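You operate a simulated robot arm through the tools that you are given. There is no shell and no other tool. Be economical: measure what you need, move in short steps, check, and stop when the job is done.

Carry out the task below with a simulated robot arm. There is one attempt and no reset: what you move stays moved.

JOB
Put two of the grey spools from the brown table on the low shelf of the black table. Put two of the silver standoffs from the brown table on top of the brown flat carton. Put the purple plug on the black table away on the top of the orange bench. Turn the blower dial to 3. Take the pink bag and put it on the white table. Put the 12 black fan from the beige table on the blue board there and the 24 black fan on the top of the orange bench. Put the green board marked "A" from the top of the orange bench on the front left corner of the long grey table and the green board marked "C" on the beige table. Put one of the clear jars from the white table on the counter of the extractor rack. Do these in any order. Set down upright: grey spool, pink bag, clear jar.
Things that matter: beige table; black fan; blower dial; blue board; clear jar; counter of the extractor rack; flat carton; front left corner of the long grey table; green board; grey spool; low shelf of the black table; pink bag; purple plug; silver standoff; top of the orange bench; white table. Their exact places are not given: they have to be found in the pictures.

Only the result counts: the job must be done as asked and must still hold three seconds after the hand-in. Knocking over, shifting, dropping, spilling or breaking anything else fails it.

ROBOT AND FRAMES
A 7-joint arm with a two-finger parallel gripper on a trunk, on a base that drives. Base frame: it is fixed to the floor where the robot stands at the start and does not move with it; the origin is under the middle of the robot, x ahead of it, y to its left, z up; the surface under the hand at the start is at about z = 0.78. Units: m, rad, N and s.
With the tool pointing down near the work surface it reaches from about 0.38 to 0.76 m from the robot's upright axis, wherever it stands. Its first joint turns from -2.496 to 2.496 rad. Places, roughly: beige table [0.8, -4.3, 0.8]; black fan [1, -4, 0.75]; blower dial [1, -1.2, 1]; blue board [1, -4.5, 0.75]; clear jar [-1, -5, 0.75]; counter of the extractor rack [0.9, -3, 0.9]; flat carton [0.75, 0.5, 0.75]; front left corner of the long grey table (47x15 cm [-2.16, -2.14, 0.82]; green board [-1.25, -3, 0.75]; grey spool (5x3x5 cm) [1, 0.1, 0.8]; low shelf of the black table [0.8, -1.2, 0.2]; pink bag (13x5x8 cm) [0.8, -1.5, 0.8]; purple plug (3x2x3 cm) [0.9, -0.3, 0.8]; silver standoff (2x2x3 cm) [0.8, 0.2, 0.8]; top of the orange bench [-1.2, -2, 0.8]; white table [-1.3, -4.4, 0.8]. Payload 3 kg.
The TCP is the grasp point between the finger pads, 0.03 m short of the fingertips. In the tool frame z runs along the fingers and y along their closing line. The gripper opens to 0.11 m. The fingers are 0.02 m wide and 0.01 m thick; the gripper's body (0.048 by 0.112 m) begins 0.055 m behind the TCP.
Orientation is that of the tool frame in the base frame, as a unit quaternion [w, x, y, z]. With the fingers straight down and closing along the base's y, the tool's x points along the base's -x, its y along +y and its z along -z.

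CONTROLS
- The arm moves only by the tool drive_tool. Its arguments are lists of equal length, an entry for each row: "slide": the shift along the tool's x, y, z in m, a list of three; "rotation": the turn, a rotation vector about the tool's x, y, z in rad, a list of three; "fingers": the finger opening in m, from 0 to 0.11. In form: {"slide": [[x, y, z], ...], "rotation": [[wx, wy, wz], ...], "fingers": [fingers, ...]}. A call has 1 to 10 rows; each row shifts and turns the commanded pose from where the row before left it, along the tool's axes as they then stand. A row lasts 0.2 s, in which the tool goes at most 0.05 m and 0.15 rad; a call with a longer step from one row to the next is refused whole, and so is a gripper value outside its range. A pose out of reach is approached as far as the arm can. The call stops where the force on the tool passes 40 N (or 10 N more than at its start, if that is more) or the arm is blocked; 0.2 s more then pass. The fingers move at their own pace (about 0.108 m/s each) and stop on an object; they squeeze with about 33 N. The grip force told is the motor's: it shows also when the fingers shut on nothing. Time passes only in rows, and 0.2 s behind the last, so rows that do not move let the fingers close. The reply holds the time, the measured pose of the TCP, the force on the tool along the base axes, the opening and the grip force, in the units named above and with some noise, with the torque about the TCP (base axes, N m) and any sound that the robot's microphone picked up.
- Cameras (640 x 400 px; columns grow to the right, rows downward): "scene" is now at [0.1551, -0.0294, 1.583]; the picture's right is [-0.33, -0.94, 0.00], its down [-0.69, 0.24, -0.68] and it looks along [0.64, -0.22, -0.73] (base axes); focal length 256 px, centre (320, 200). "wrist" rides on the gripper at [0.072, 0.017, -0.103] in the tool frame; the picture's right is [-0.23, 0.97, 0.00], its down [-0.76, -0.18, -0.62] and it looks along [-0.61, -0.14, 0.78] (tool axes); focal length 222 px, centre (320, 200).
- grab_frame(camera): a new picture of that camera. No time passes.
- slide_trunk(by): slides the trunk up (or, below 0, down) by that many m; the arm and the scene camera ride with it, the base frame stays. It gives what a move gives, with no picture.
- drive_base(legs): drives the robot by 1 to 6 legs, each [ahead, left, turn to the left] in m, m and rad, along the robot's own axes; the way and the turn of a leg run together, so that a leg with both is an arc; at most 1.5 m and 3.142 rad a leg. The arm and the cameras ride along, it lands a little off, and it stops where it bumps. It gives what a move gives.
- pan_tilt(pan, tilt): turns the head with the scene camera to pan (to the left, within 1.501 rad either way) and tilt (down, from -0.506 to 1.204), counted from straight ahead of the robot. It gives what a move gives.
- locate(camera, pixels): there is no depth. For up to 12 entries [column, row, z] of the newest picture of that camera ("zoom" is the newest enlarged one), the place [x, y] in the base frame at which the ray of that pixel passes the height z, good to about 0.002 m. No time passes.
- enlarge(camera, box): a new picture of the part [left, top, right, bottom] of that camera's present view, enlarged. No time passes.
- hand_in(): hands the job in; it is judged then, once.

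Work in short steps. Measure before you move; look again where a grasp or a placing could have gone wrong, and mend it. You have 371 turns and 316 pictures in all, those below and enlarged ones among them. Open the gripper and draw the arm clear of the work before you hand the job in, unless the task says otherwise; then end with one line.

The tools are called after "Emit:" as a command line: name --argument value ..., lists and objects as JSON in quotes. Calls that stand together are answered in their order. drive_tool: Moves the arm, as the interface text tells. Its arguments: {"type":"object","properties":{"slide":{"type":"array"},"rotation":{"type":"array"},"fingers":{"type":"array"}},"required":["slide","rotation","fingers"]} The other tools are called the same way: slide_trunk (by) slides the trunk up or down; drive_base (legs) drives the base; pan_tilt (pan, tilt) turns the head that bears the scene camera; grab_frame (camera) takes a picture; locate (camera, pixels) gives the place at which the rays of pixels pass given heights; enlarge (camera, box) takes an enlarged picture of a part of a camera's view; hand_in () hands the job in.

At the start:

```text
time: 0.0
tool_pos: [0.7572, -0.0732, 1.1904]
tool_rot: [0.001, 0.0, 1.0, 0.001]
wrist_force: [-0.7, -0.2, 0.4]
ft_torque: [-0.05, -0.01, -0.04]
opening: 0.1101
finger_force: 0.0
trunk travel left (down, up): [-0.704, 0.186]
robot x, y, heading: [0.0024, -0.0028, 0.001]
head pan, tilt: [-0.333, 0.824]
```

scene: 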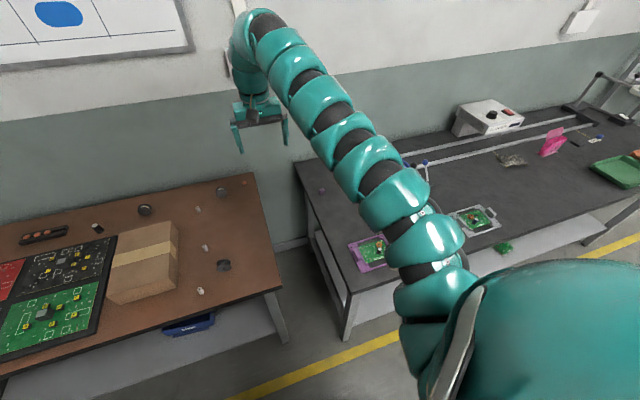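
wrist: 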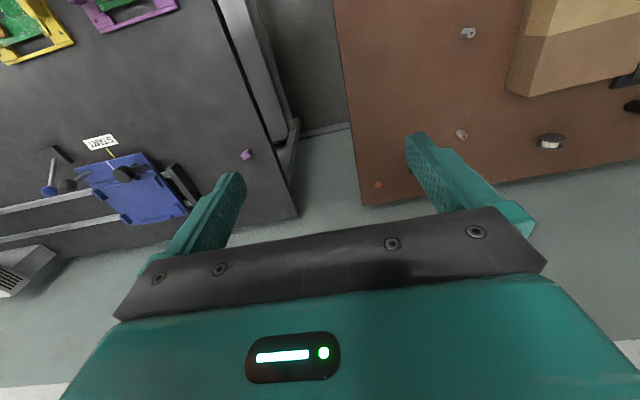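

The scene picture shows the brown table at left with spools and standoffs, and the black table at right. I'll look at the brown table more closely.

Emit:
pan_tilt --pan 0.3 --tilt 0.75

Emit:
grab_frame --camera "scene"

```text
time: 1.0
tool_pos: [0.7568, -0.0728, 1.1911]
tool_rot: [0.001, 0.0, 1.0, 0.001]
wrist_force: [0.3, 0.1, -0.6]
ft_torque: [-0.02, 0.01, 0.02]
opening: 0.11
finger_force: 0.0
trunk travel left (down, up): [-0.704, 0.186]
robot x, y, heading: [0.001, 0.0005, -0.001]
head pan, tilt: [0.3, 0.75]
```

```text
313 pictures are left
```

scene: 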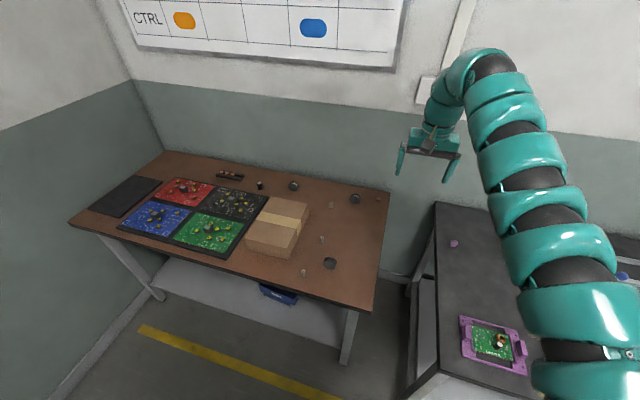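

Emit:
enlarge --camera "scene" --box '[210, 160, 400, 290]'

```text
3.08 times, centred on (305, 225) of scene
```

zoom: 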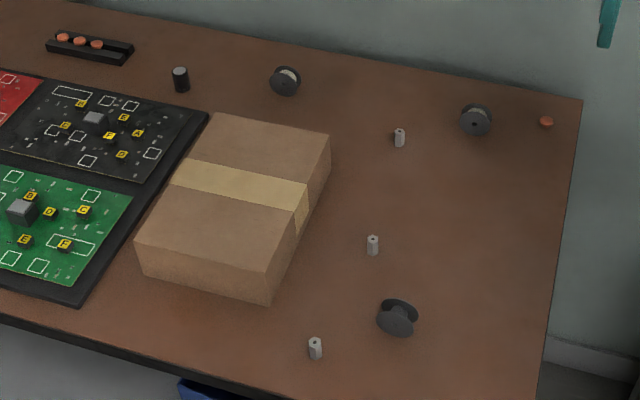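

Checking how the spools stand and locating candidates on the table plane.

Emit:
locate --camera "zoom" --pixels '[[398, 318, 0.8], [285, 80, 0.8], [476, 120, 0.8], [316, 348, 0.795], [373, 245, 0.795], [399, 138, 0.795], [212, 112, 0.86], [330, 135, 0.86], [266, 273, 0.86], [136, 238, 0.86], [272, 306, 0.78], [583, 98, 0.78]]'

Emit:
enlarge --camera "scene" --box '[280, 170, 380, 280]'

```text
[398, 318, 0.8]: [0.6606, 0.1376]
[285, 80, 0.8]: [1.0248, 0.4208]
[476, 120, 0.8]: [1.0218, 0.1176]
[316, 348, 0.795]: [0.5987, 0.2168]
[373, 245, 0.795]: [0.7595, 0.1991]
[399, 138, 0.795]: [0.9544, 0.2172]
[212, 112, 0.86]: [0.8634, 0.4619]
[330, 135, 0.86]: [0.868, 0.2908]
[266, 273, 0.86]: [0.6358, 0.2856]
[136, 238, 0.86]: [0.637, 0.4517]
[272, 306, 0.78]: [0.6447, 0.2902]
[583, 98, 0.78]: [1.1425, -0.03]
```

```text
3.64 times, centred on (330, 225) of scene
```

zoom: 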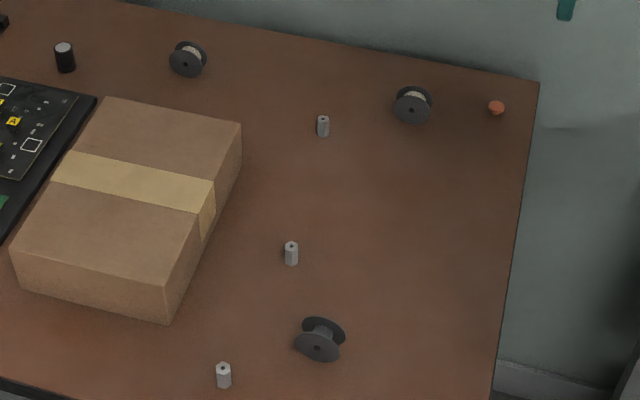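

The spools stand on their rims. Now I'll look at the rest of the surroundings, beginning to the right.

Emit:
pan_tilt --pan -0.8 --tilt 0.7

Emit:
grab_frame --camera "scene"

Emit:
pan_tilt --pan -1.5 --tilt 0.5

Emit:
grab_frame --camera "scene"

```text
time: 2.4
tool_pos: [0.7572, -0.0718, 1.1903]
tool_rot: [0.001, 0.0, 1.0, 0.001]
wrist_force: [0.6, -0.3, -0.4]
ft_torque: [-0.04, 0.0, -0.04]
opening: 0.1099
finger_force: 0.1
trunk travel left (down, up): [-0.704, 0.186]
robot x, y, heading: [0.0005, 0.0015, -0.002]
head pan, tilt: [-0.799, 0.7]
```

```text
310 pictures are left
```

scene: 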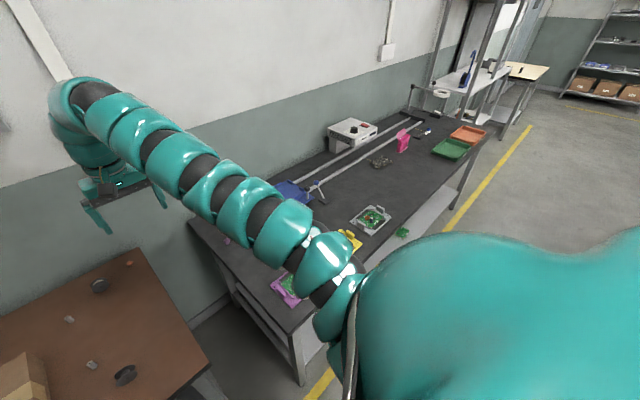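

```text
time: 3.4
tool_pos: [0.7558, -0.0725, 1.1899]
tool_rot: [0.001, 0.0, 1.0, 0.0]
wrist_force: [0.7, -0.4, -0.6]
ft_torque: [0.01, -0.01, -0.01]
opening: 0.11
finger_force: 0.1
trunk travel left (down, up): [-0.704, 0.186]
robot x, y, heading: [0.0014, -0.0024, 0.003]
head pan, tilt: [-1.499, 0.499]
```

```text
309 pictures are left
```

scene: 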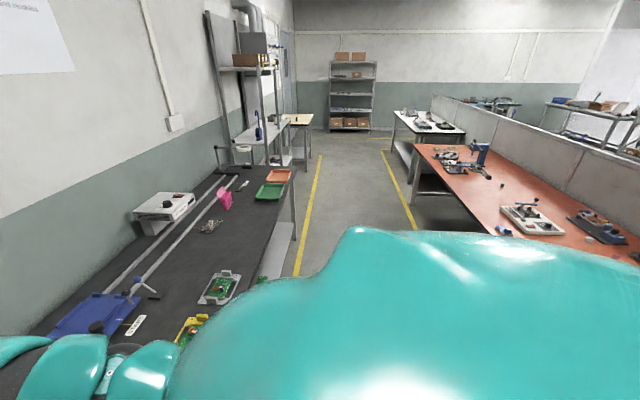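

The room layout is clear: black table ahead-right, extractor rack and beige table farther, orange bench and white table to the right. I start with the standoff near (0.599, 0.217), moving above it.

Emit:
drive_tool --slide '[[0.0196, 0.0361, 0.02], [0.0196, 0.0361, 0.02], [0.0196, 0.0361, 0.02], [0.0196, 0.0361, 0.02], [0.0196, 0.0361, 0.02], [0.0196, 0.0361, 0.02], [0.0196, 0.0361, 0.02], [0.0196, 0.0361, 0.02]]' --rotation '[[0, 0, 0], [0, 0, 0], [0, 0, 0], [0, 0, 0], [0, 0, 0], [0, 0, 0], [0, 0, 0], [0, 0, 0]]' --fingers '[0.06, 0.06, 0.06, 0.06, 0.06, 0.06, 0.06, 0.06]'

Emit:
pan_tilt --pan 0.3 --tilt 0.9

Emit:
grab_frame --camera "scene"

Emit:
grab_frame --camera "wrist"

```text
time: 5.2
tool_pos: [0.5999, 0.2177, 1.0301]
tool_rot: [0.002, 0.0, 1.0, 0.0]
wrist_force: [-0.1, -0.5, -0.1]
ft_torque: [-0.02, -0.06, 0.03]
opening: 0.0598
finger_force: 0.0
trunk travel left (down, up): [-0.704, 0.186]
robot x, y, heading: [-0.0076, -0.0025, 0.003]
head pan, tilt: [-1.499, 0.499]
```

```text
time: 7.0
tool_pos: [0.6005, 0.217, 1.0307]
tool_rot: [0.002, 0.0, 1.0, 0.0]
wrist_force: [-0.2, 0.6, -0.6]
ft_torque: [-0.02, 0.01, 0.03]
opening: 0.0601
finger_force: 0.0
trunk travel left (down, up): [-0.704, 0.186]
robot x, y, heading: [-0.0005, -0.0002, -0.002]
head pan, tilt: [0.3, 0.901]
```

```text
308 pictures are left
```

scene: 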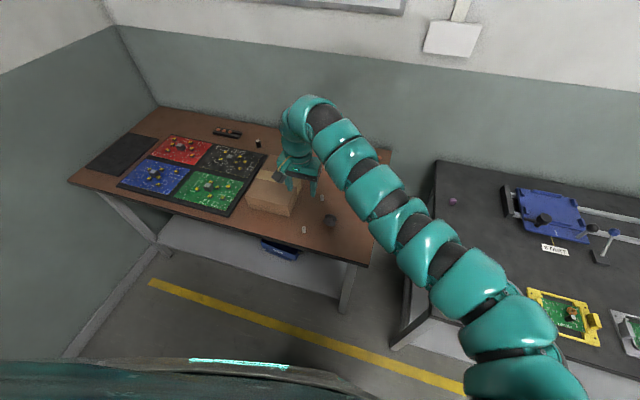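

```text
307 pictures are left
```

wrist: 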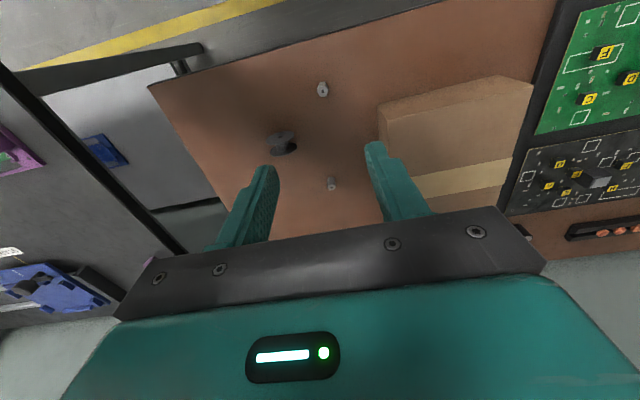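

Both standoffs are visible in the wrist picture at (323,88) and (332,183); I locate them.

Emit:
locate --camera "wrist" --pixels '[[323, 84, 0.81], [323, 92, 0.795], [332, 178, 0.81], [332, 184, 0.795], [283, 142, 0.805], [378, 105, 0.86], [383, 160, 0.78], [498, 75, 0.86], [150, 85, 0.78]]'

Emit:
enlarge --camera "wrist" --box '[240, 60, 400, 200]'

```text
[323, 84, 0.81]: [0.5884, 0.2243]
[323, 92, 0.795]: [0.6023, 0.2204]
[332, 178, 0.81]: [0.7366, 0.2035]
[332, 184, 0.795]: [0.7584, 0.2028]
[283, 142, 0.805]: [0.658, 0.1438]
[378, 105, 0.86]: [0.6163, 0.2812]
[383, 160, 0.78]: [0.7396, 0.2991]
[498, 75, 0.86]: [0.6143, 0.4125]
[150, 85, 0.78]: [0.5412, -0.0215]
```

```text
2.86 times, centred on (320, 130) of wrist
```

zoom: 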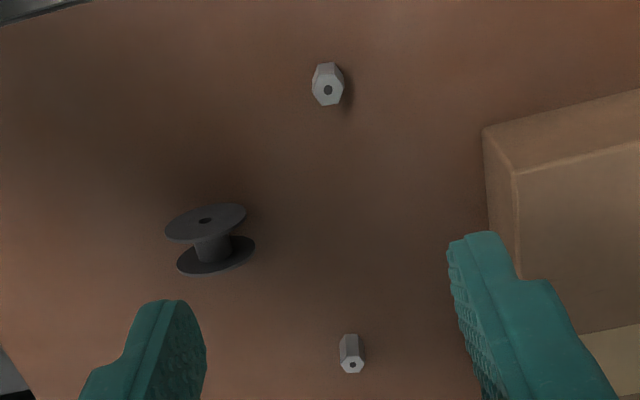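

In this upside-down wrist view the tops lie lower in the image, so I refine the pixels accordingly.

Emit:
locate --camera "zoom" --pixels '[[328, 90, 0.81], [328, 66, 0.78], [352, 366, 0.81], [350, 336, 0.78], [520, 172, 0.84], [520, 172, 0.85], [520, 172, 0.86], [483, 130, 0.78], [205, 222, 0.805], [215, 256, 0.805]]'

```text
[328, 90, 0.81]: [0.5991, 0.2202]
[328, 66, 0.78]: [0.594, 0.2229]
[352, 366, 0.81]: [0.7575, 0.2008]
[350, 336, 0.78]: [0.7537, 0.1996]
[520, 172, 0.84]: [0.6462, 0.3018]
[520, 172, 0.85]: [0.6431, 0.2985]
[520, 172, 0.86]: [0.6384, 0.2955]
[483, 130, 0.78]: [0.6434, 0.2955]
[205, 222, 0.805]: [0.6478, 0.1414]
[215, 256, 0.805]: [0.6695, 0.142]
```

Standoff A is at (0.599, 0.220); descend and close.

Emit:
drive_tool --slide '[[0.001, 0.0025, 0.04], [0, 0, 0.045], [0, 0, 0.045], [0, 0, 0.045], [0, 0, 0.041], [0, 0, 0], [0, 0, 0], [0, 0, 0]]' --rotation '[[0, 0, 0], [0, 0, 0], [0, 0, 0], [0, 0, 0], [0, 0, 0], [0, 0, 0], [0, 0, 0], [0, 0, 0]]' --fingers '[0.06, 0.06, 0.06, 0.06, 0.06, 0.06, 0.0, 0.0]'

```text
time: 8.8
tool_pos: [0.6001, 0.2175, 0.8144]
tool_rot: [0.001, 0.0, 1.0, 0.002]
wrist_force: [-0.3, 0.3, 0.1]
ft_torque: [0.02, 0.05, -0.01]
opening: 0.0135
finger_force: 33.0
trunk travel left (down, up): [-0.704, 0.186]
robot x, y, heading: [0.0022, 0.0021, 0.0]
head pan, tilt: [0.3, 0.901]
```

Gripped (opening 0.0135). Lift, move over the carton and lower.

Emit:
drive_tool --slide '[[0, 0, -0.04], [0, 0, -0.045], [0, 0, -0.045], [-0.0165, 0.032, 0], [-0.0165, 0.032, 0], [-0.0165, 0.032, 0], [-0.0165, 0.0315, 0], [0, 0, 0]]' --rotation '[[0, 0, 0], [0, 0, 0], [0, 0, 0], [0, 0, 0], [0, 0, 0], [0, 0, 0], [0, 0, 0], [0, 0, 0]]' --fingers '[0, 0, 0, 0, 0, 0, 0, 0]'

Emit:
drive_tool --slide '[[0, 0, 0.03], [0, 0, 0.015], [0, 0, 0.005], [0, 0, 0.004], [0, 0, 0.003]]' --rotation '[[0, 0, 0], [0, 0, 0], [0, 0, 0], [0, 0, 0], [0, 0, 0]]' --fingers '[0, 0, 0, 0, 0]'

Emit:
grab_frame --camera "wrist"

```text
time: 10.6
tool_pos: [0.6289, 0.2802, 0.9442]
tool_rot: [0.001, 0.0, 1.0, 0.0]
wrist_force: [0.0, 0.0, -0.6]
ft_torque: [-0.03, 0.02, 0.02]
opening: 0.0127
finger_force: 32.9
out of reach, approached as far as the arm can: row 5, 6, 7
trunk travel left (down, up): [-0.704, 0.186]
robot x, y, heading: [0.0013, 0.0022, -0.001]
head pan, tilt: [0.3, 0.901]
```

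```text
time: 11.8
tool_pos: [0.6236, 0.2768, 0.8903]
tool_rot: [0.0, 0.0, 1.0, 0.0]
wrist_force: [1.4, 0.8, -0.8]
ft_torque: [0.04, 0.02, 0.02]
opening: 0.0126
finger_force: 32.9
out of reach, approached as far as the arm can: row 1, 5
trunk travel left (down, up): [-0.704, 0.186]
robot x, y, heading: [-0.0014, -0.0006, 0.005]
head pan, tilt: [0.3, 0.901]
```

```text
305 pictures are left
```

wrist: 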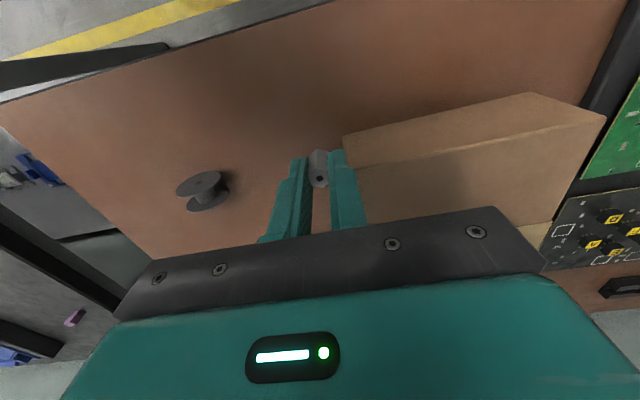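

Reach limit hit at this spot, standoff beside the carton edge. I lift and look down at the base front to see how far I can drive forward.

Emit:
drive_tool --slide '[[0.01, 0, -0.04], [0.01, 0, -0.04], [0.01, 0, -0.03]]' --rotation '[[0, 0, 0], [0, 0, 0], [0, 0, 0]]' --fingers '[0, 0, 0]'

Emit:
pan_tilt --pan 0.5 --tilt 1.2

Emit:
grab_frame --camera "scene"

```text
time: 12.6
tool_pos: [0.5943, 0.2751, 1.0004]
tool_rot: [-0.001, 0.0, 1.0, 0.002]
wrist_force: [-1.4, 0.6, -1.2]
ft_torque: [-0.02, -0.1, -0.01]
opening: 0.0125
finger_force: 33.2
trunk travel left (down, up): [-0.704, 0.186]
robot x, y, heading: [-0.0025, -0.0004, 0.002]
head pan, tilt: [0.3, 0.901]
```

```text
time: 13.4
tool_pos: [0.595, 0.2745, 1.0012]
tool_rot: [0.0, 0.002, 1.0, 0.002]
wrist_force: [0.6, -0.3, 0.0]
ft_torque: [0.02, -0.01, -0.02]
opening: 0.0129
finger_force: 32.7
trunk travel left (down, up): [-0.704, 0.186]
robot x, y, heading: [0.0011, -0.0018, -0.003]
head pan, tilt: [0.499, 1.201]
```

```text
304 pictures are left
```

scene: 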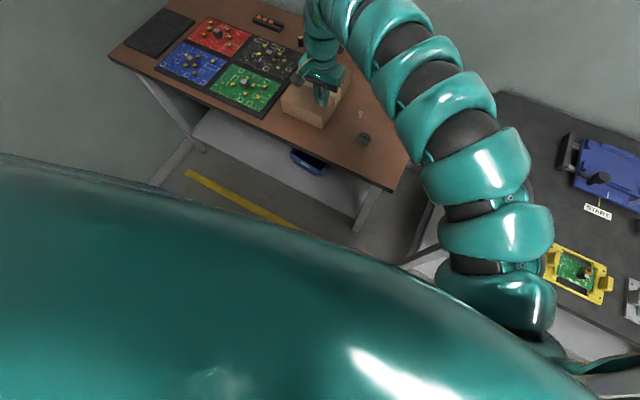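

I'll measure where the shelf's front edge is and what floor point is just visible past the body.

Emit:
locate --camera "scene" --pixels '[[270, 172, 0.2], [358, 232, 0.0], [300, 228, 0.0], [380, 165, 0.78], [210, 140, 0.2], [180, 172, 0.0]]'

```text
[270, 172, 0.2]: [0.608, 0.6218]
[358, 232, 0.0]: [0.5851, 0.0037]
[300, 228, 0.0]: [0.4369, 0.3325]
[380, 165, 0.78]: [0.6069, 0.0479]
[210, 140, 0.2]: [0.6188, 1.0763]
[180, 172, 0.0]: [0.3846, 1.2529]
```

Leg front is x≈0.58 and my body seems to reach ≈0.25 ahead. Drive 0.2 m forward.

Emit:
drive_base --legs '[[0.2, 0, 0]]'

Emit:
grab_frame --camera "wrist"

```text
time: 15.0
tool_pos: [0.794, 0.2773, 0.9997]
tool_rot: [0.0, -0.001, 1.0, 0.0]
wrist_force: [0.8, 0.2, -1.6]
ft_torque: [-0.02, 0.04, -0.02]
opening: 0.013
finger_force: 33.7
trunk travel left (down, up): [-0.704, 0.186]
robot x, y, heading: [0.2056, -0.0045, 0.004]
head pan, tilt: [0.499, 1.201]
```

```text
303 pictures are left
```

wrist: 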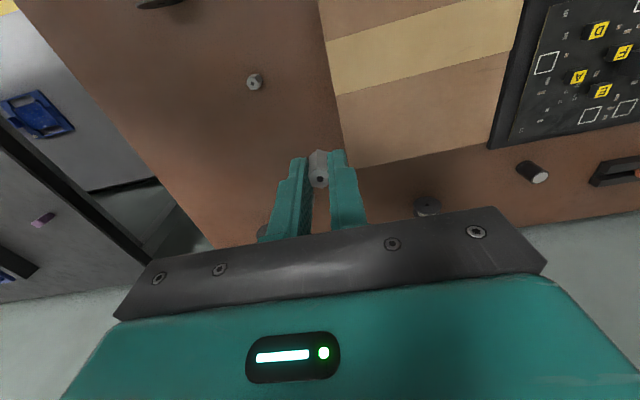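

Now move above the carton's top at (0.75, 0.38) and lower.

Emit:
drive_tool --slide '[[0.015, 0.034, 0], [0.015, 0.034, 0], [0.014, 0.035, 0.02], [0, 0, 0.04], [0, 0, 0.04], [0, 0, 0.005], [0, 0, 0.005]]' --rotation '[[0, 0, 0], [0, 0, 0], [0, 0, 0], [0, 0, 0], [0, 0, 0], [0, 0, 0], [0, 0, 0]]' --fingers '[0, 0, 0, 0, 0, 0, 0]'

Emit:
grab_frame --camera "wrist"

```text
time: 16.6
tool_pos: [0.7376, 0.3583, 0.8953]
tool_rot: [0.001, -0.001, 1.0, 0.001]
wrist_force: [1.5, 0.0, -0.3]
ft_torque: [0.02, -0.03, 0.01]
opening: 0.0125
finger_force: 33.3
out of reach, approached as far as the arm can: row 3, 5
trunk travel left (down, up): [-0.704, 0.186]
robot x, y, heading: [0.2033, 0.0002, 0.004]
head pan, tilt: [0.499, 1.201]
```

```text
302 pictures are left
```

wrist: 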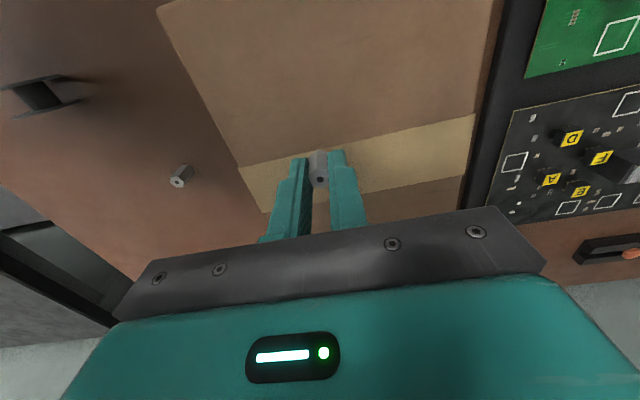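

It's over the carton. Lower gently until contact.

Emit:
drive_tool --slide '[[0, 0, 0.004], [0, 0, 0.003], [0, 0, 0.003], [0, 0, 0.002]]' --rotation '[[0, 0, 0], [0, 0, 0], [0, 0, 0], [0, 0, 0]]' --fingers '[0, 0, 0, 0]'

```text
time: 17.6
tool_pos: [0.7377, 0.3576, 0.8852]
tool_rot: [0.001, -0.001, 1.0, 0.001]
wrist_force: [0.3, -0.7, 1.5]
ft_torque: [-0.01, 0.02, -0.03]
opening: 0.0128
finger_force: 32.9
trunk travel left (down, up): [-0.704, 0.186]
robot x, y, heading: [0.2006, -0.0007, 0.005]
head pan, tilt: [0.499, 1.201]
```

Emit:
drive_tool --slide '[[0, 0, 0.003], [0, 0, 0.002], [0, 0, 0]]' --rotation '[[0, 0, 0], [0, 0, 0], [0, 0, 0]]' --fingers '[0, 0, 0]'

```text
time: 18.4
tool_pos: [0.7367, 0.3586, 0.8857]
tool_rot: [0.003, 0.0, 1.0, 0.002]
wrist_force: [1.1, 1.1, 14.4]
ft_torque: [-0.02, -0.05, -0.01]
opening: 0.0125
finger_force: 32.4
out of reach, approached as far as the arm can: row 1
trunk travel left (down, up): [-0.704, 0.186]
robot x, y, heading: [0.1987, -0.0008, 0.002]
head pan, tilt: [0.499, 1.201]
```

Contact felt (14 N). Open and retract up.

Emit:
drive_tool --slide '[[0, 0, -0.002], [0, 0, 0], [0, 0, -0.03], [0, 0, -0.04], [0, 0, -0.04]]' --rotation '[[0, 0, 0], [0, 0, 0], [0, 0, 0], [0, 0, 0], [0, 0, 0]]' --fingers '[0.05, 0.05, 0.05, 0.05, 0.05]'

Emit:
grab_frame --camera "wrist"

```text
time: 19.6
tool_pos: [0.7369, 0.3564, 0.996]
tool_rot: [0.001, -0.001, 1.0, 0.0]
wrist_force: [-0.2, -0.1, -0.7]
ft_torque: [0.04, -0.01, -0.02]
opening: 0.0502
finger_force: 0.0
trunk travel left (down, up): [-0.704, 0.186]
robot x, y, heading: [0.1994, 0.0005, 0.002]
head pan, tilt: [0.499, 1.201]
```

```text
301 pictures are left
```

wrist: 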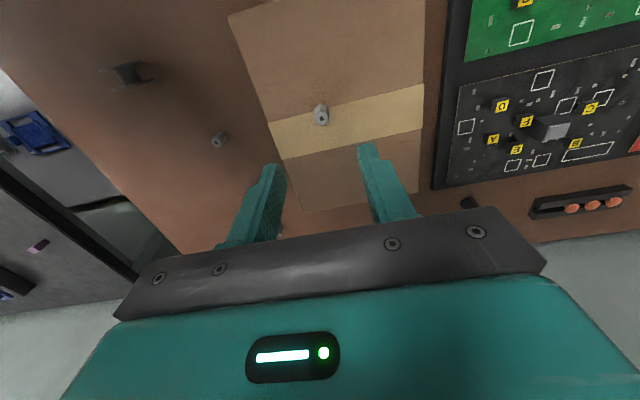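

Standoff A stands on the carton. Confirm standoff B (219,141) and then go.

Emit:
locate --camera "wrist" --pixels '[[217, 142, 0.81], [320, 120, 0.885]]'

Emit:
drive_tool --slide '[[-0.005, -0.039, 0], [-0.005, -0.039, 0], [-0.005, -0.039, 0], [-0.0055, -0.0385, 0.02], [0, 0, 0.03], [0, 0, 0.03]]' --rotation '[[0, 0, 0], [0, 0, 0], [0, 0, 0], [0, 0, 0], [0, 0, 0], [0, 0, 0]]' --fingers '[0.06, 0.06, 0.06, 0.06, 0.06, 0.06]'

Emit:
grab_frame --camera "wrist"

```text
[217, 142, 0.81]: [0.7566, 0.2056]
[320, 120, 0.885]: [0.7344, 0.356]
```

```text
time: 21.0
tool_pos: [0.7695, 0.2133, 0.9123]
tool_rot: [0.001, 0.0, 1.0, 0.002]
wrist_force: [0.0, 0.6, 0.0]
ft_torque: [-0.02, 0.0, 0.01]
opening: 0.06
finger_force: 0.1
out of reach, approached as far as the arm can: row 4
trunk travel left (down, up): [-0.704, 0.186]
robot x, y, heading: [0.2028, -0.0007, 0.004]
head pan, tilt: [0.499, 1.201]
```

```text
300 pictures are left
```

wrist: 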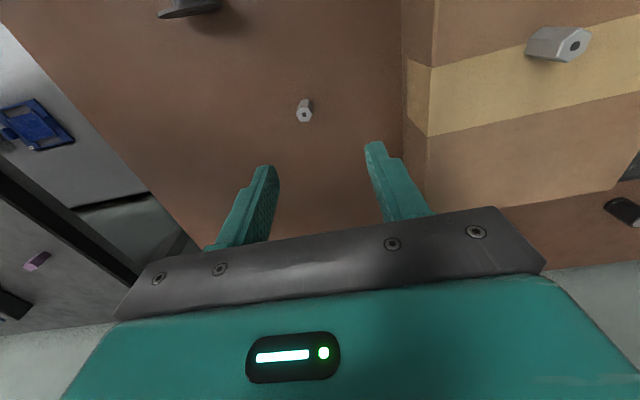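

Emit:
locate --camera "wrist" --pixels '[[304, 115, 0.81]]'

Emit:
drive_tool --slide '[[0.012, -0.0105, 0.02], [0, 0, 0.02]]' --rotation '[[0, 0, 0], [0, 0, 0]]' --fingers '[0.06, 0.06]'

```text
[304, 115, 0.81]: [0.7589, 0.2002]
```

```text
time: 21.6
tool_pos: [0.7565, 0.2042, 0.8707]
tool_rot: [0.0, -0.001, 1.0, 0.0]
wrist_force: [0.0, 0.2, 0.4]
ft_torque: [0.0, 0.0, 0.01]
opening: 0.06
finger_force: 0.1
trunk travel left (down, up): [-0.704, 0.186]
robot x, y, heading: [0.2011, -0.0008, -0.004]
head pan, tilt: [0.499, 1.201]
```

Emit:
drive_tool --slide '[[-0.0015, -0.003, 0.028], [0, 0, 0.028], [0, 0, 0], [0, 0, 0], [0, 0, 0], [0, 0, -0.04], [0, 0, -0.04], [0, 0, -0.04]]' --rotation '[[0, 0, 0], [0, 0, 0], [0, 0, 0], [0, 0, 0], [0, 0, 0], [0, 0, 0], [0, 0, 0], [0, 0, 0]]' --fingers '[0.06, 0.06, 0, 0, 0, 0, 0, 0]'

Emit:
grab_frame --camera "wrist"

```text
time: 23.4
tool_pos: [0.7642, 0.2071, 0.9349]
tool_rot: [-0.001, -0.001, 1.0, -0.001]
wrist_force: [0.7, -0.5, -0.7]
ft_torque: [0.0, -0.01, 0.03]
opening: 0.0126
finger_force: 33.2
out of reach, approached as far as the arm can: row 8
trunk travel left (down, up): [-0.704, 0.186]
robot x, y, heading: [0.1982, 0.0017, -0.001]
head pan, tilt: [0.499, 1.201]
```

```text
299 pictures are left
```

wrist: 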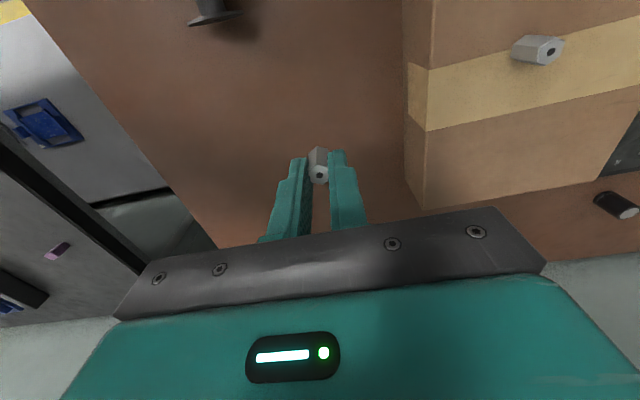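

Gripped. Move over the carton to about (0.675, 0.355), away from standoff A.

Emit:
drive_tool --slide '[[0.02, 0.02, -0.02], [0.03, 0, 0], [0.035, 0.02, 0], [0.004, 0.038, 0], [0, 0.038, 0], [0, 0.036, 0], [0, 0, 0]]' --rotation '[[0, 0, 0], [0, 0, 0], [0, 0, 0], [0, 0, 0], [0, 0, 0], [0, 0, 0], [0, 0, 0]]' --fingers '[0, 0, 0, 0, 0, 0, 0]'

Emit:
grab_frame --camera "wrist"

```text
time: 25.0
tool_pos: [0.7027, 0.3828, 0.9457]
tool_rot: [0.001, 0.0, 1.0, 0.0]
wrist_force: [0.8, 0.7, -0.3]
ft_torque: [0.01, -0.01, 0.02]
opening: 0.0125
finger_force: 33.0
out of reach, approached as far as the arm can: row 1, 2, 3
trunk travel left (down, up): [-0.704, 0.186]
robot x, y, heading: [0.2046, 0.0004, 0.006]
head pan, tilt: [0.499, 1.201]
```

```text
298 pictures are left
```

wrist: 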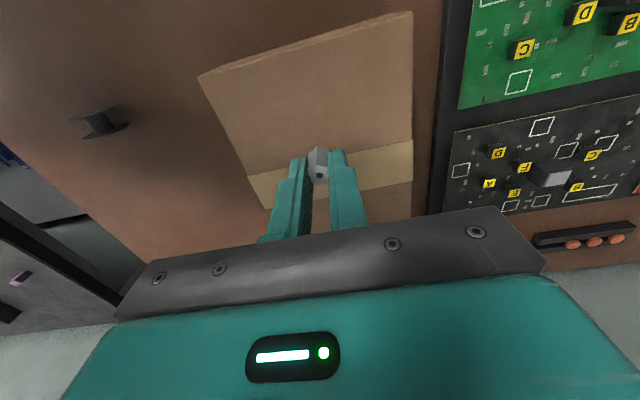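

Emit:
drive_tool --slide '[[0.028, -0.012, 0], [0, 0, 0.035], [0, 0, 0.013], [0, 0, 0.005], [0, 0, 0.004], [0, 0, 0.004], [0, 0, 0.003]]' --rotation '[[0, 0, 0], [0, 0, 0], [0, 0, 0], [0, 0, 0], [0, 0, 0], [0, 0, 0], [0, 0, 0]]' --fingers '[0, 0, 0, 0, 0, 0, 0]'

```text
time: 26.6
tool_pos: [0.6742, 0.3712, 0.886]
tool_rot: [0.003, 0.0, 1.0, 0.002]
wrist_force: [0.9, -0.9, 27.8]
ft_torque: [-0.03, 0.03, 0.0]
opening: 0.0129
finger_force: 33.2
trunk travel left (down, up): [-0.704, 0.186]
robot x, y, heading: [0.1973, -0.0015, 0.001]
head pan, tilt: [0.499, 1.201]
```

Contact (28 N). Ease off, open, and retract.

Emit:
drive_tool --slide '[[0, 0, -0.002], [0, 0, 0], [0, 0, 0], [0, 0, -0.03], [0, 0, -0.04], [0, 0, -0.04]]' --rotation '[[0, 0, 0], [0, 0, 0], [0, 0, 0], [0, 0, 0], [0, 0, 0], [0, 0, 0]]' --fingers '[0, 0.04, 0.04, 0.04, 0.04, 0.04]'

Emit:
grab_frame --camera "wrist"

Emit:
pan_tilt --pan 0.3 --tilt 0.9

Emit:
grab_frame --camera "scene"

```text
time: 28.0
tool_pos: [0.6713, 0.372, 0.9947]
tool_rot: [0.001, -0.001, 1.0, 0.0]
wrist_force: [-0.3, -0.6, 0.1]
ft_torque: [0.02, -0.01, 0.0]
opening: 0.0399
finger_force: 0.0
trunk travel left (down, up): [-0.704, 0.186]
robot x, y, heading: [0.1977, 0.0043, -0.0]
head pan, tilt: [0.499, 1.201]
```

```text
297 pictures are left
```

wrist: 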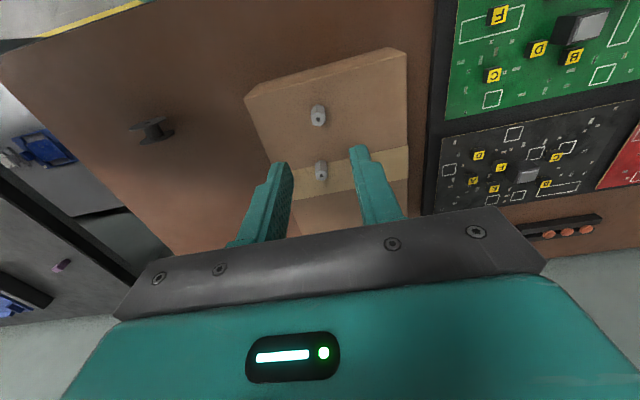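

```text
time: 28.8
tool_pos: [0.6715, 0.3721, 0.9948]
tool_rot: [0.001, -0.001, 1.0, 0.001]
wrist_force: [0.6, 0.1, -0.1]
ft_torque: [0.0, -0.01, 0.01]
opening: 0.0401
finger_force: 0.1
trunk travel left (down, up): [-0.704, 0.186]
robot x, y, heading: [0.1995, 0.0056, 0.005]
head pan, tilt: [0.3, 0.901]
```

```text
296 pictures are left
```

scene: 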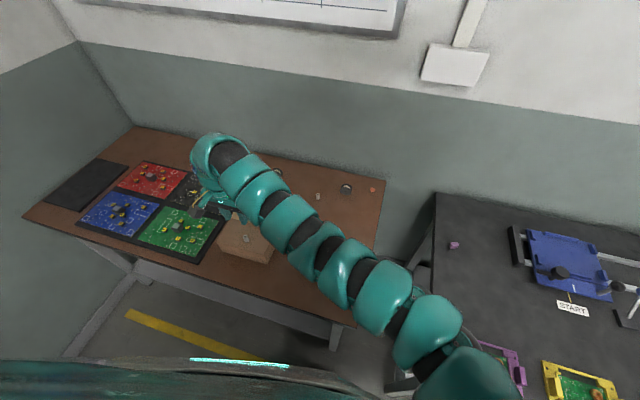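

Both standoffs are on the carton. Next I scout the low shelf of the black table: raise the arm and drive back and to the right.

Emit:
drive_tool --slide '[[0, -0.03, -0.03], [0, -0.04, -0.03], [0, -0.04, -0.03], [0, -0.04, -0.03], [0, -0.04, -0.03], [0, -0.04, -0.03], [0, -0.04, 0], [0, -0.04, 0]]' --rotation '[[0, 0, 0], [0, 0, 0], [0, 0, 0], [0, 0, 0], [0, 0, 0], [0, 0, 0], [0, 0, 0], [0, 0, 0]]' --fingers '[0.06, 0.06, 0.06, 0.06, 0.06, 0.06, 0.06, 0.06]'

Emit:
drive_base --legs '[[-0.6, 0, 0], [0, -1.0, 0]]'

Emit:
pan_tilt --pan 0.0 --tilt 0.7

Emit:
grab_frame --camera "scene"

```text
time: 30.6
tool_pos: [0.6754, 0.3028, 1.0534]
tool_rot: [0.001, 0.0, 1.0, 0.0]
wrist_force: [0.8, 0.4, 1.0]
ft_torque: [0.03, 0.01, 0.02]
opening: 0.06
finger_force: 0.1
out of reach, approached as far as the arm can: row 3, 4, 5, 6, 7, 8
trunk travel left (down, up): [-0.704, 0.186]
robot x, y, heading: [0.2011, -0.0025, 0.004]
head pan, tilt: [0.3, 0.901]
```

```text
time: 38.7
tool_pos: [0.0732, -0.6695, 1.0533]
tool_rot: [0.0, 0.002, 1.0, 0.001]
wrist_force: [0.6, -0.5, -0.3]
ft_torque: [0.0, 0.02, -0.04]
opening: 0.06
finger_force: 0.1
trunk travel left (down, up): [-0.704, 0.186]
robot x, y, heading: [-0.4029, -0.966, -0.007]
head pan, tilt: [0.3, 0.901]
```

```text
time: 39.5
tool_pos: [0.072, -0.6708, 1.0535]
tool_rot: [0.001, 0.003, 1.0, 0.0]
wrist_force: [0.6, 0.2, 0.3]
ft_torque: [-0.04, -0.01, -0.01]
opening: 0.0602
finger_force: 0.1
trunk travel left (down, up): [-0.704, 0.186]
robot x, y, heading: [-0.4034, -0.9671, -0.003]
head pan, tilt: [0.0, 0.7]
```

```text
295 pictures are left
```

scene: 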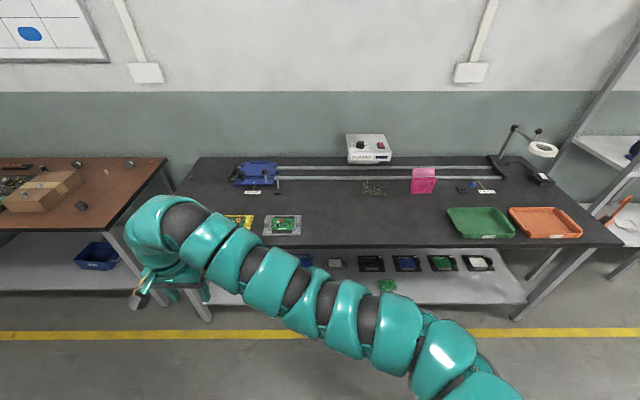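

The right part of the low shelf looks free. I lower the trunk to look under the table at the shelf.

Emit:
slide_trunk --by -0.6

Emit:
pan_tilt --pan -0.3 --tilt 0.5

Emit:
grab_frame --camera "scene"

```text
refused: -0.6 is not a number from -0.4 to 0.4
```

```text
time: 40.3
tool_pos: [0.0728, -0.6694, 1.0531]
tool_rot: [0.001, 0.002, 1.0, 0.0]
wrist_force: [-1.0, 0.3, -0.2]
ft_torque: [0.03, 0.0, -0.01]
opening: 0.0601
finger_force: 0.0
trunk travel left (down, up): [-0.704, 0.186]
robot x, y, heading: [-0.4043, -0.9681, -0.004]
head pan, tilt: [-0.3, 0.499]
```

```text
294 pictures are left
```

scene: 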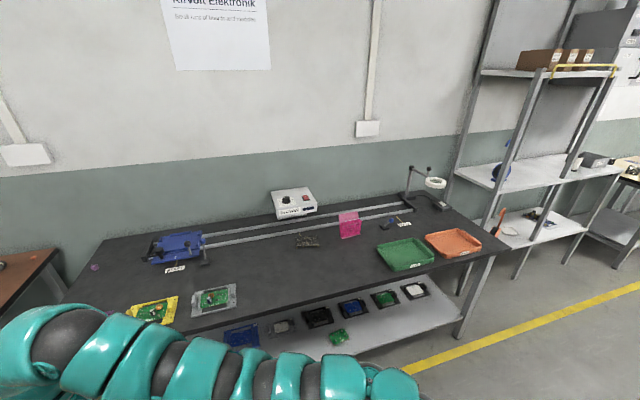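

Emit:
slide_trunk --by -0.4

Emit:
slide_trunk --by -0.2

Emit:
grab_frame --camera "scene"

```text
time: 44.1
tool_pos: [0.0726, -0.6688, 0.654]
tool_rot: [0.001, 0.003, 1.0, 0.0]
wrist_force: [0.5, 0.6, 0.5]
ft_torque: [-0.01, 0.01, 0.02]
opening: 0.0598
finger_force: 0.0
trunk travel left (down, up): [-0.304, 0.586]
robot x, y, heading: [-0.4051, -0.968, -0.006]
head pan, tilt: [-0.3, 0.499]
```

```text
time: 46.3
tool_pos: [0.0714, -0.6697, 0.454]
tool_rot: [0.001, 0.002, 1.0, 0.0]
wrist_force: [0.2, 0.1, 0.1]
ft_torque: [0.01, -0.04, 0.0]
opening: 0.06
finger_force: 0.0
trunk travel left (down, up): [-0.104, 0.786]
robot x, y, heading: [-0.4032, -0.9714, -0.005]
head pan, tilt: [-0.3, 0.499]
```

```text
293 pictures are left
```

scene: 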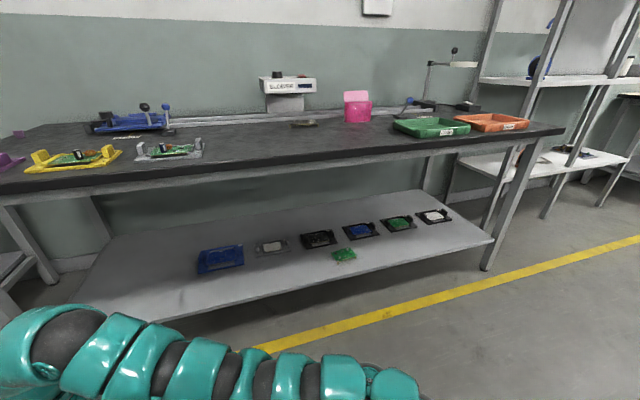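

The shelf is clearly visible: free at its left end (≈(140,265)) and along the front right. Measure key points.

Emit:
locate --camera "scene" --pixels '[[75, 305, 0.2], [170, 318, 0.2], [491, 240, 0.2], [420, 192, 0.2], [112, 238, 0.2], [200, 262, 0.2], [430, 250, 0.2], [345, 255, 0.2], [562, 128, 0.78], [0, 203, 0.78], [485, 268, 0.0], [300, 165, 0.74]]'

```text
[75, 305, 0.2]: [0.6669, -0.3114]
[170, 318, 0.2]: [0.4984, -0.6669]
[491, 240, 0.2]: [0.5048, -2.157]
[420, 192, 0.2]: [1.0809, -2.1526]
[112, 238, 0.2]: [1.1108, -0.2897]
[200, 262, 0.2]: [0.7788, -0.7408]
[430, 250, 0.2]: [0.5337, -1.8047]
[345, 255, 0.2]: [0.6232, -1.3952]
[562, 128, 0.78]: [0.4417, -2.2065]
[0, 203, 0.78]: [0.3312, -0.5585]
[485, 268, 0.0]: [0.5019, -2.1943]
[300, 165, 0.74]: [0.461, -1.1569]
```

Shelf: x from 0.50 (front) to 1.10, y −0.30…−2.15; tabletop front edge x≈0.44. Plan: carry spools with a 45° forward tilt, identically at pick and place. First raise the trunk and try out the tilt in free space.

Emit:
slide_trunk --by 0.4

Emit:
slide_trunk --by 0.2

Emit:
drive_tool --slide '[[0, -0.04, 0.01], [0, -0.04, 0.01], [0, -0.04, 0.01], [0, -0.04, 0.01], [0, -0.04, 0.01], [0, -0.04, 0.01], [0, -0.04, 0.01]]' --rotation '[[0, -0.131, 0], [0, -0.131, 0], [0, -0.131, 0], [0, -0.131, 0], [0, -0.131, 0], [0, -0.131, 0], [0, 0, 0]]' --fingers '[0.09, 0.09, 0.09, 0.09, 0.09, 0.09, 0.09]'

```text
time: 50.1
tool_pos: [0.0729, -0.6682, 0.8537]
tool_rot: [0.002, 0.003, 1.0, 0.0]
wrist_force: [-0.8, 0.5, 0.5]
ft_torque: [0.0, -0.02, 0.01]
opening: 0.0598
finger_force: 0.0
trunk travel left (down, up): [-0.504, 0.386]
robot x, y, heading: [-0.4043, -0.9687, -0.002]
head pan, tilt: [-0.3, 0.499]
```

```text
time: 52.3
tool_pos: [0.0724, -0.6687, 1.0524]
tool_rot: [0.001, 0.002, 1.0, 0.0]
wrist_force: [-0.4, -1.0, -0.3]
ft_torque: [0.0, 0.01, -0.01]
opening: 0.0599
finger_force: 0.1
trunk travel left (down, up): [-0.704, 0.186]
robot x, y, heading: [-0.4051, -0.9697, -0.001]
head pan, tilt: [-0.3, 0.499]
```

```text
time: 53.9
tool_pos: [0.0717, -0.669, 1.0532]
tool_rot: [0.001, 0.003, 1.0, 0.0]
wrist_force: [0.5, -0.7, 1.4]
ft_torque: [0.03, 0.03, 0.02]
opening: 0.0901
finger_force: 0.1
out of reach, approached as far as the arm can: row 1, 2, 3, 4, 5, 6, 7
trunk travel left (down, up): [-0.704, 0.186]
robot x, y, heading: [-0.4057, -0.9667, -0.006]
head pan, tilt: [-0.3, 0.499]
```

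The arm is at some limit here. Try small moves in other directions to free it: down and inward/outward.

Emit:
drive_tool --slide '[[0, 0, 0.03], [0, 0, 0.03], [0, 0, 0.03], [0, -0.03, 0], [0, -0.03, 0], [0, -0.03, 0], [0, -0.03, 0]]' --rotation '[[0, 0, 0], [0, 0, 0], [0, 0, 0], [0, 0, 0], [0, 0, 0], [0, 0, 0], [0, 0, 0]]' --fingers '[0.09, 0.09, 0.09, 0.09, 0.09, 0.09, 0.09]'

```text
time: 55.5
tool_pos: [0.0965, -0.7527, 0.909]
tool_rot: [0.002, 0.002, 1.0, 0.0]
wrist_force: [0.5, -0.1, -0.5]
ft_torque: [0.0, -0.03, -0.01]
opening: 0.09
finger_force: 0.1
out of reach, approached as far as the arm can: row 4, 5, 6, 7
trunk travel left (down, up): [-0.704, 0.186]
robot x, y, heading: [-0.4017, -0.9695, -0.007]
head pan, tilt: [-0.3, 0.499]
```

Emit:
drive_tool --slide '[[-0.04, 0, 0], [-0.04, 0, 0], [-0.02, -0.03, 0], [0, -0.04, 0], [0, -0.04, 0], [0, -0.04, 0], [0, -0.04, 0], [0, -0.03, 0]]' --rotation '[[0, 0, 0], [0, 0, 0], [0, 0, 0], [0, 0, 0], [0, 0, 0], [0, 0, 0], [0, 0, 0], [0, 0, 0]]' --fingers '[0.09, 0.09, 0.09, 0.09, 0.09, 0.09, 0.09, 0.09]'

Emit:
grab_frame --camera "scene"

```text
time: 57.3
tool_pos: [0.1967, -0.9724, 0.8968]
tool_rot: [0.003, 0.003, 1.0, 0.0]
wrist_force: [0.9, 0.2, 0.3]
ft_torque: [0.01, -0.01, -0.02]
opening: 0.09
finger_force: 0.0
out of reach, approached as far as the arm can: row 7
trunk travel left (down, up): [-0.704, 0.186]
robot x, y, heading: [-0.405, -0.9681, -0.006]
head pan, tilt: [-0.3, 0.499]
```

```text
292 pictures are left
```

scene: 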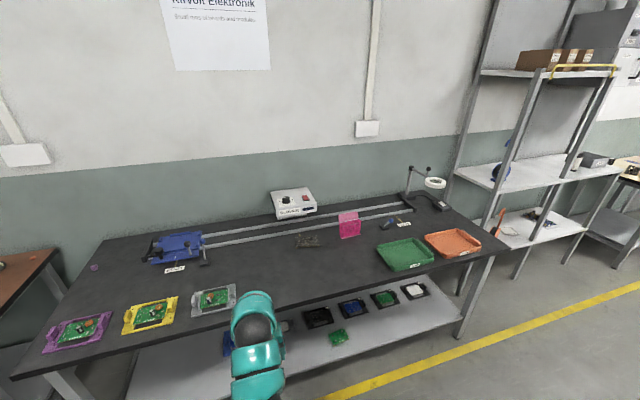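

TCP is now straight ahead. Try the 45° forward tilt here.

Emit:
drive_tool --slide '[[0, 0, 0], [0, 0, 0], [0, 0, 0], [0, 0, 0], [0, 0, 0], [0, 0, 0], [0, 0, 0]]' --rotation '[[0, -0.131, 0], [0, -0.131, 0], [0, -0.131, 0], [0, -0.131, 0], [0, -0.131, 0], [0, -0.131, 0], [0, 0, 0]]' --fingers '[0.09, 0.09, 0.09, 0.09, 0.09, 0.09, 0.09]'

Emit:
pan_tilt --pan 0 --tilt 0.8

Emit:
grab_frame --camera "scene"

```text
time: 58.9
tool_pos: [0.1975, -0.9709, 0.8996]
tool_rot: [0.384, 0.003, 0.923, 0.0]
wrist_force: [-0.2, -0.1, 0.4]
ft_torque: [0.01, 0.02, -0.01]
opening: 0.09
finger_force: 0.0
trunk travel left (down, up): [-0.704, 0.186]
robot x, y, heading: [-0.4048, -0.9675, -0.007]
head pan, tilt: [-0.3, 0.499]
```

```text
time: 59.7
tool_pos: [0.1975, -0.9707, 0.9004]
tool_rot: [0.383, 0.003, 0.924, -0.001]
wrist_force: [-0.6, 0.5, 0.2]
ft_torque: [0.0, 0.0, 0.01]
opening: 0.0901
finger_force: 0.0
trunk travel left (down, up): [-0.704, 0.186]
robot x, y, heading: [-0.4054, -0.969, -0.005]
head pan, tilt: [0.0, 0.799]
```

```text
291 pictures are left
```

scene: 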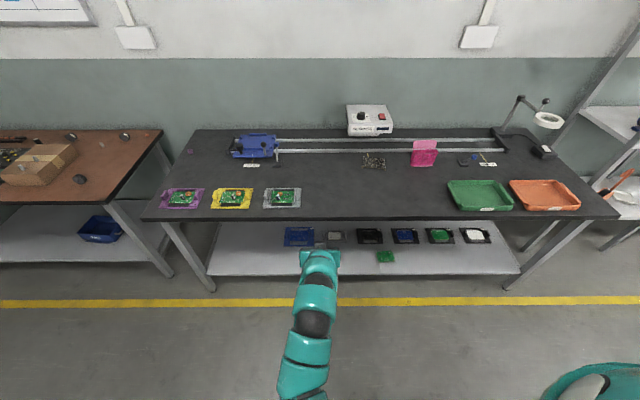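

The tilt works. Drive to the brown table so the first spool (0.659, 0.142) is straight ahead.

Emit:
drive_base --legs '[[0, 1.11, 0], [0.36, 0, 0]]'

Emit:
grab_frame --camera "wrist"

Emit:
grab_frame --camera "scene"

```text
time: 67.2
tool_pos: [0.5746, 0.1308, 0.9007]
tool_rot: [0.384, 0.001, 0.923, 0.001]
wrist_force: [-0.4, 0.7, -0.3]
ft_torque: [-0.01, -0.01, 0.02]
opening: 0.0901
finger_force: 0.1
trunk travel left (down, up): [-0.704, 0.186]
robot x, y, heading: [-0.0318, 0.1342, -0.003]
head pan, tilt: [0.0, 0.799]
```

```text
290 pictures are left
```

wrist: 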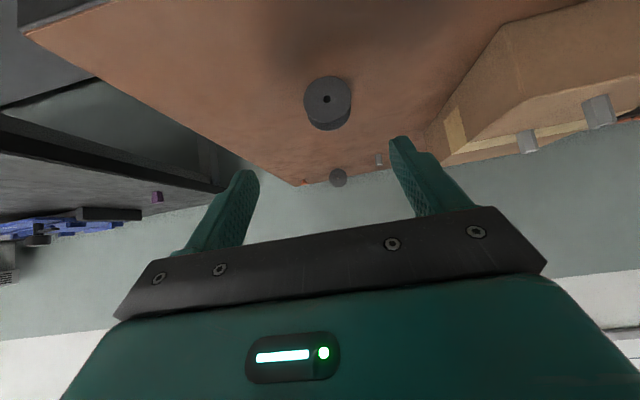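

```text
289 pictures are left
```

scene: 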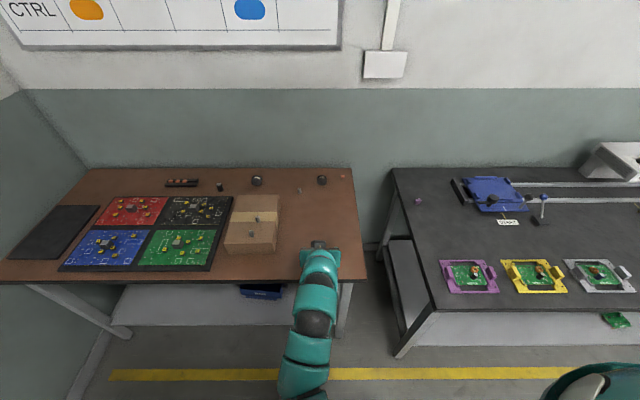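

The wrist view shows the spool face-on at (327,99). Locate it.

Emit:
locate --camera "wrist" --pixels '[[327, 100, 0.805], [329, 106, 0.805], [304, 100, 0.805], [351, 98, 0.805]]'

```text
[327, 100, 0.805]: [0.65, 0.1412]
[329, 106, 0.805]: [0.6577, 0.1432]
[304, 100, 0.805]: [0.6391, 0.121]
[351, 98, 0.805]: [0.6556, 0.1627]
```

Emit:
drive_tool --slide '[[0.003, 0.006, 0.03], [0, 0.006, 0.03], [0, 0, 0.03], [0, 0, 0.033]]' --rotation '[[0, 0, 0], [0, 0, 0], [0, 0, 0], [0, 0, 0]]' --fingers '[0.09, 0.09, 0.09, 0.09]'

Emit:
grab_frame --camera "wrist"

```text
time: 68.2
tool_pos: [0.661, 0.1438, 0.8113]
tool_rot: [0.385, 0.002, 0.923, 0.0]
wrist_force: [0.2, 1.0, 0.6]
ft_torque: [-0.01, 0.0, 0.01]
opening: 0.09
finger_force: 0.0
trunk travel left (down, up): [-0.704, 0.186]
robot x, y, heading: [-0.0315, 0.1317, -0.009]
head pan, tilt: [0.0, 0.799]
```

```text
288 pictures are left
```

wrist: 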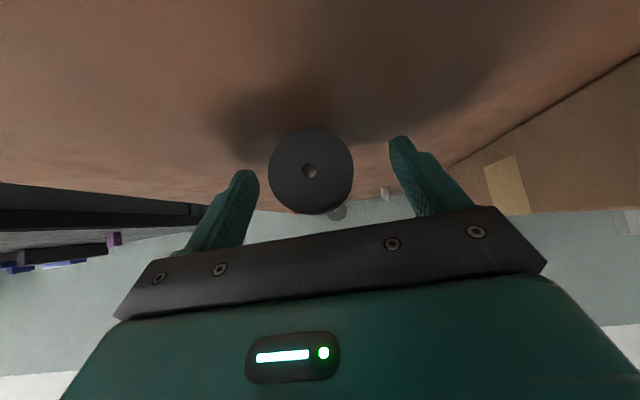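

The spool is between the fingers. Close and lift.

Emit:
drive_tool --slide '[[0, -0.001, 0], [0, 0, 0], [0, 0, 0], [0, 0, 0]]' --rotation '[[0, 0, 0], [0, 0, 0], [0, 0, 0], [0, 0, 0]]' --fingers '[0.04, 0.0, 0.0, 0.0]'

Emit:
drive_tool --slide '[[-0.014, 0, -0.014], [-0.028, 0, -0.028], [-0.028, 0, -0.028], [0, 0, 0]]' --rotation '[[0, 0, 0], [0, 0, 0], [0, 0, 0], [0, 0, 0]]' --fingers '[0.0, 0.0, 0.0, 0.0]'

Emit:
grab_frame --camera "wrist"

```text
time: 69.2
tool_pos: [0.6603, 0.1411, 0.8116]
tool_rot: [0.384, 0.002, 0.923, 0.0]
wrist_force: [1.1, 0.7, 2.1]
ft_torque: [-0.02, 0.03, 0.05]
opening: 0.0448
finger_force: 33.0
trunk travel left (down, up): [-0.704, 0.186]
robot x, y, heading: [-0.0284, 0.1293, -0.007]
head pan, tilt: [0.0, 0.799]
```

```text
time: 70.2
tool_pos: [0.6584, 0.1414, 0.9125]
tool_rot: [0.384, 0.001, 0.923, 0.0]
wrist_force: [0.1, 0.4, -0.2]
ft_torque: [-0.01, 0.0, 0.01]
opening: 0.0444
finger_force: 33.4
trunk travel left (down, up): [-0.704, 0.186]
robot x, y, heading: [-0.0288, 0.1308, -0.008]
head pan, tilt: [0.0, 0.799]
```

```text
287 pictures are left
```

wrist: 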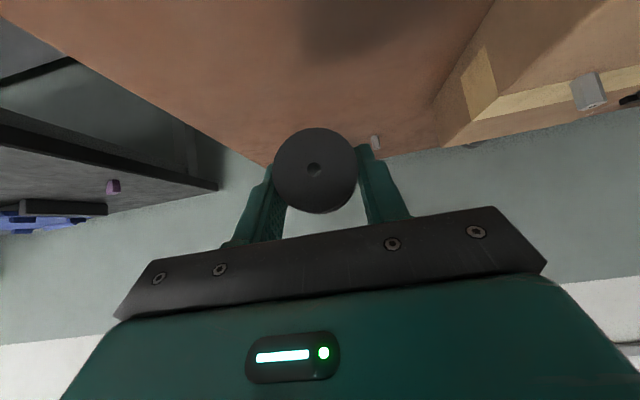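

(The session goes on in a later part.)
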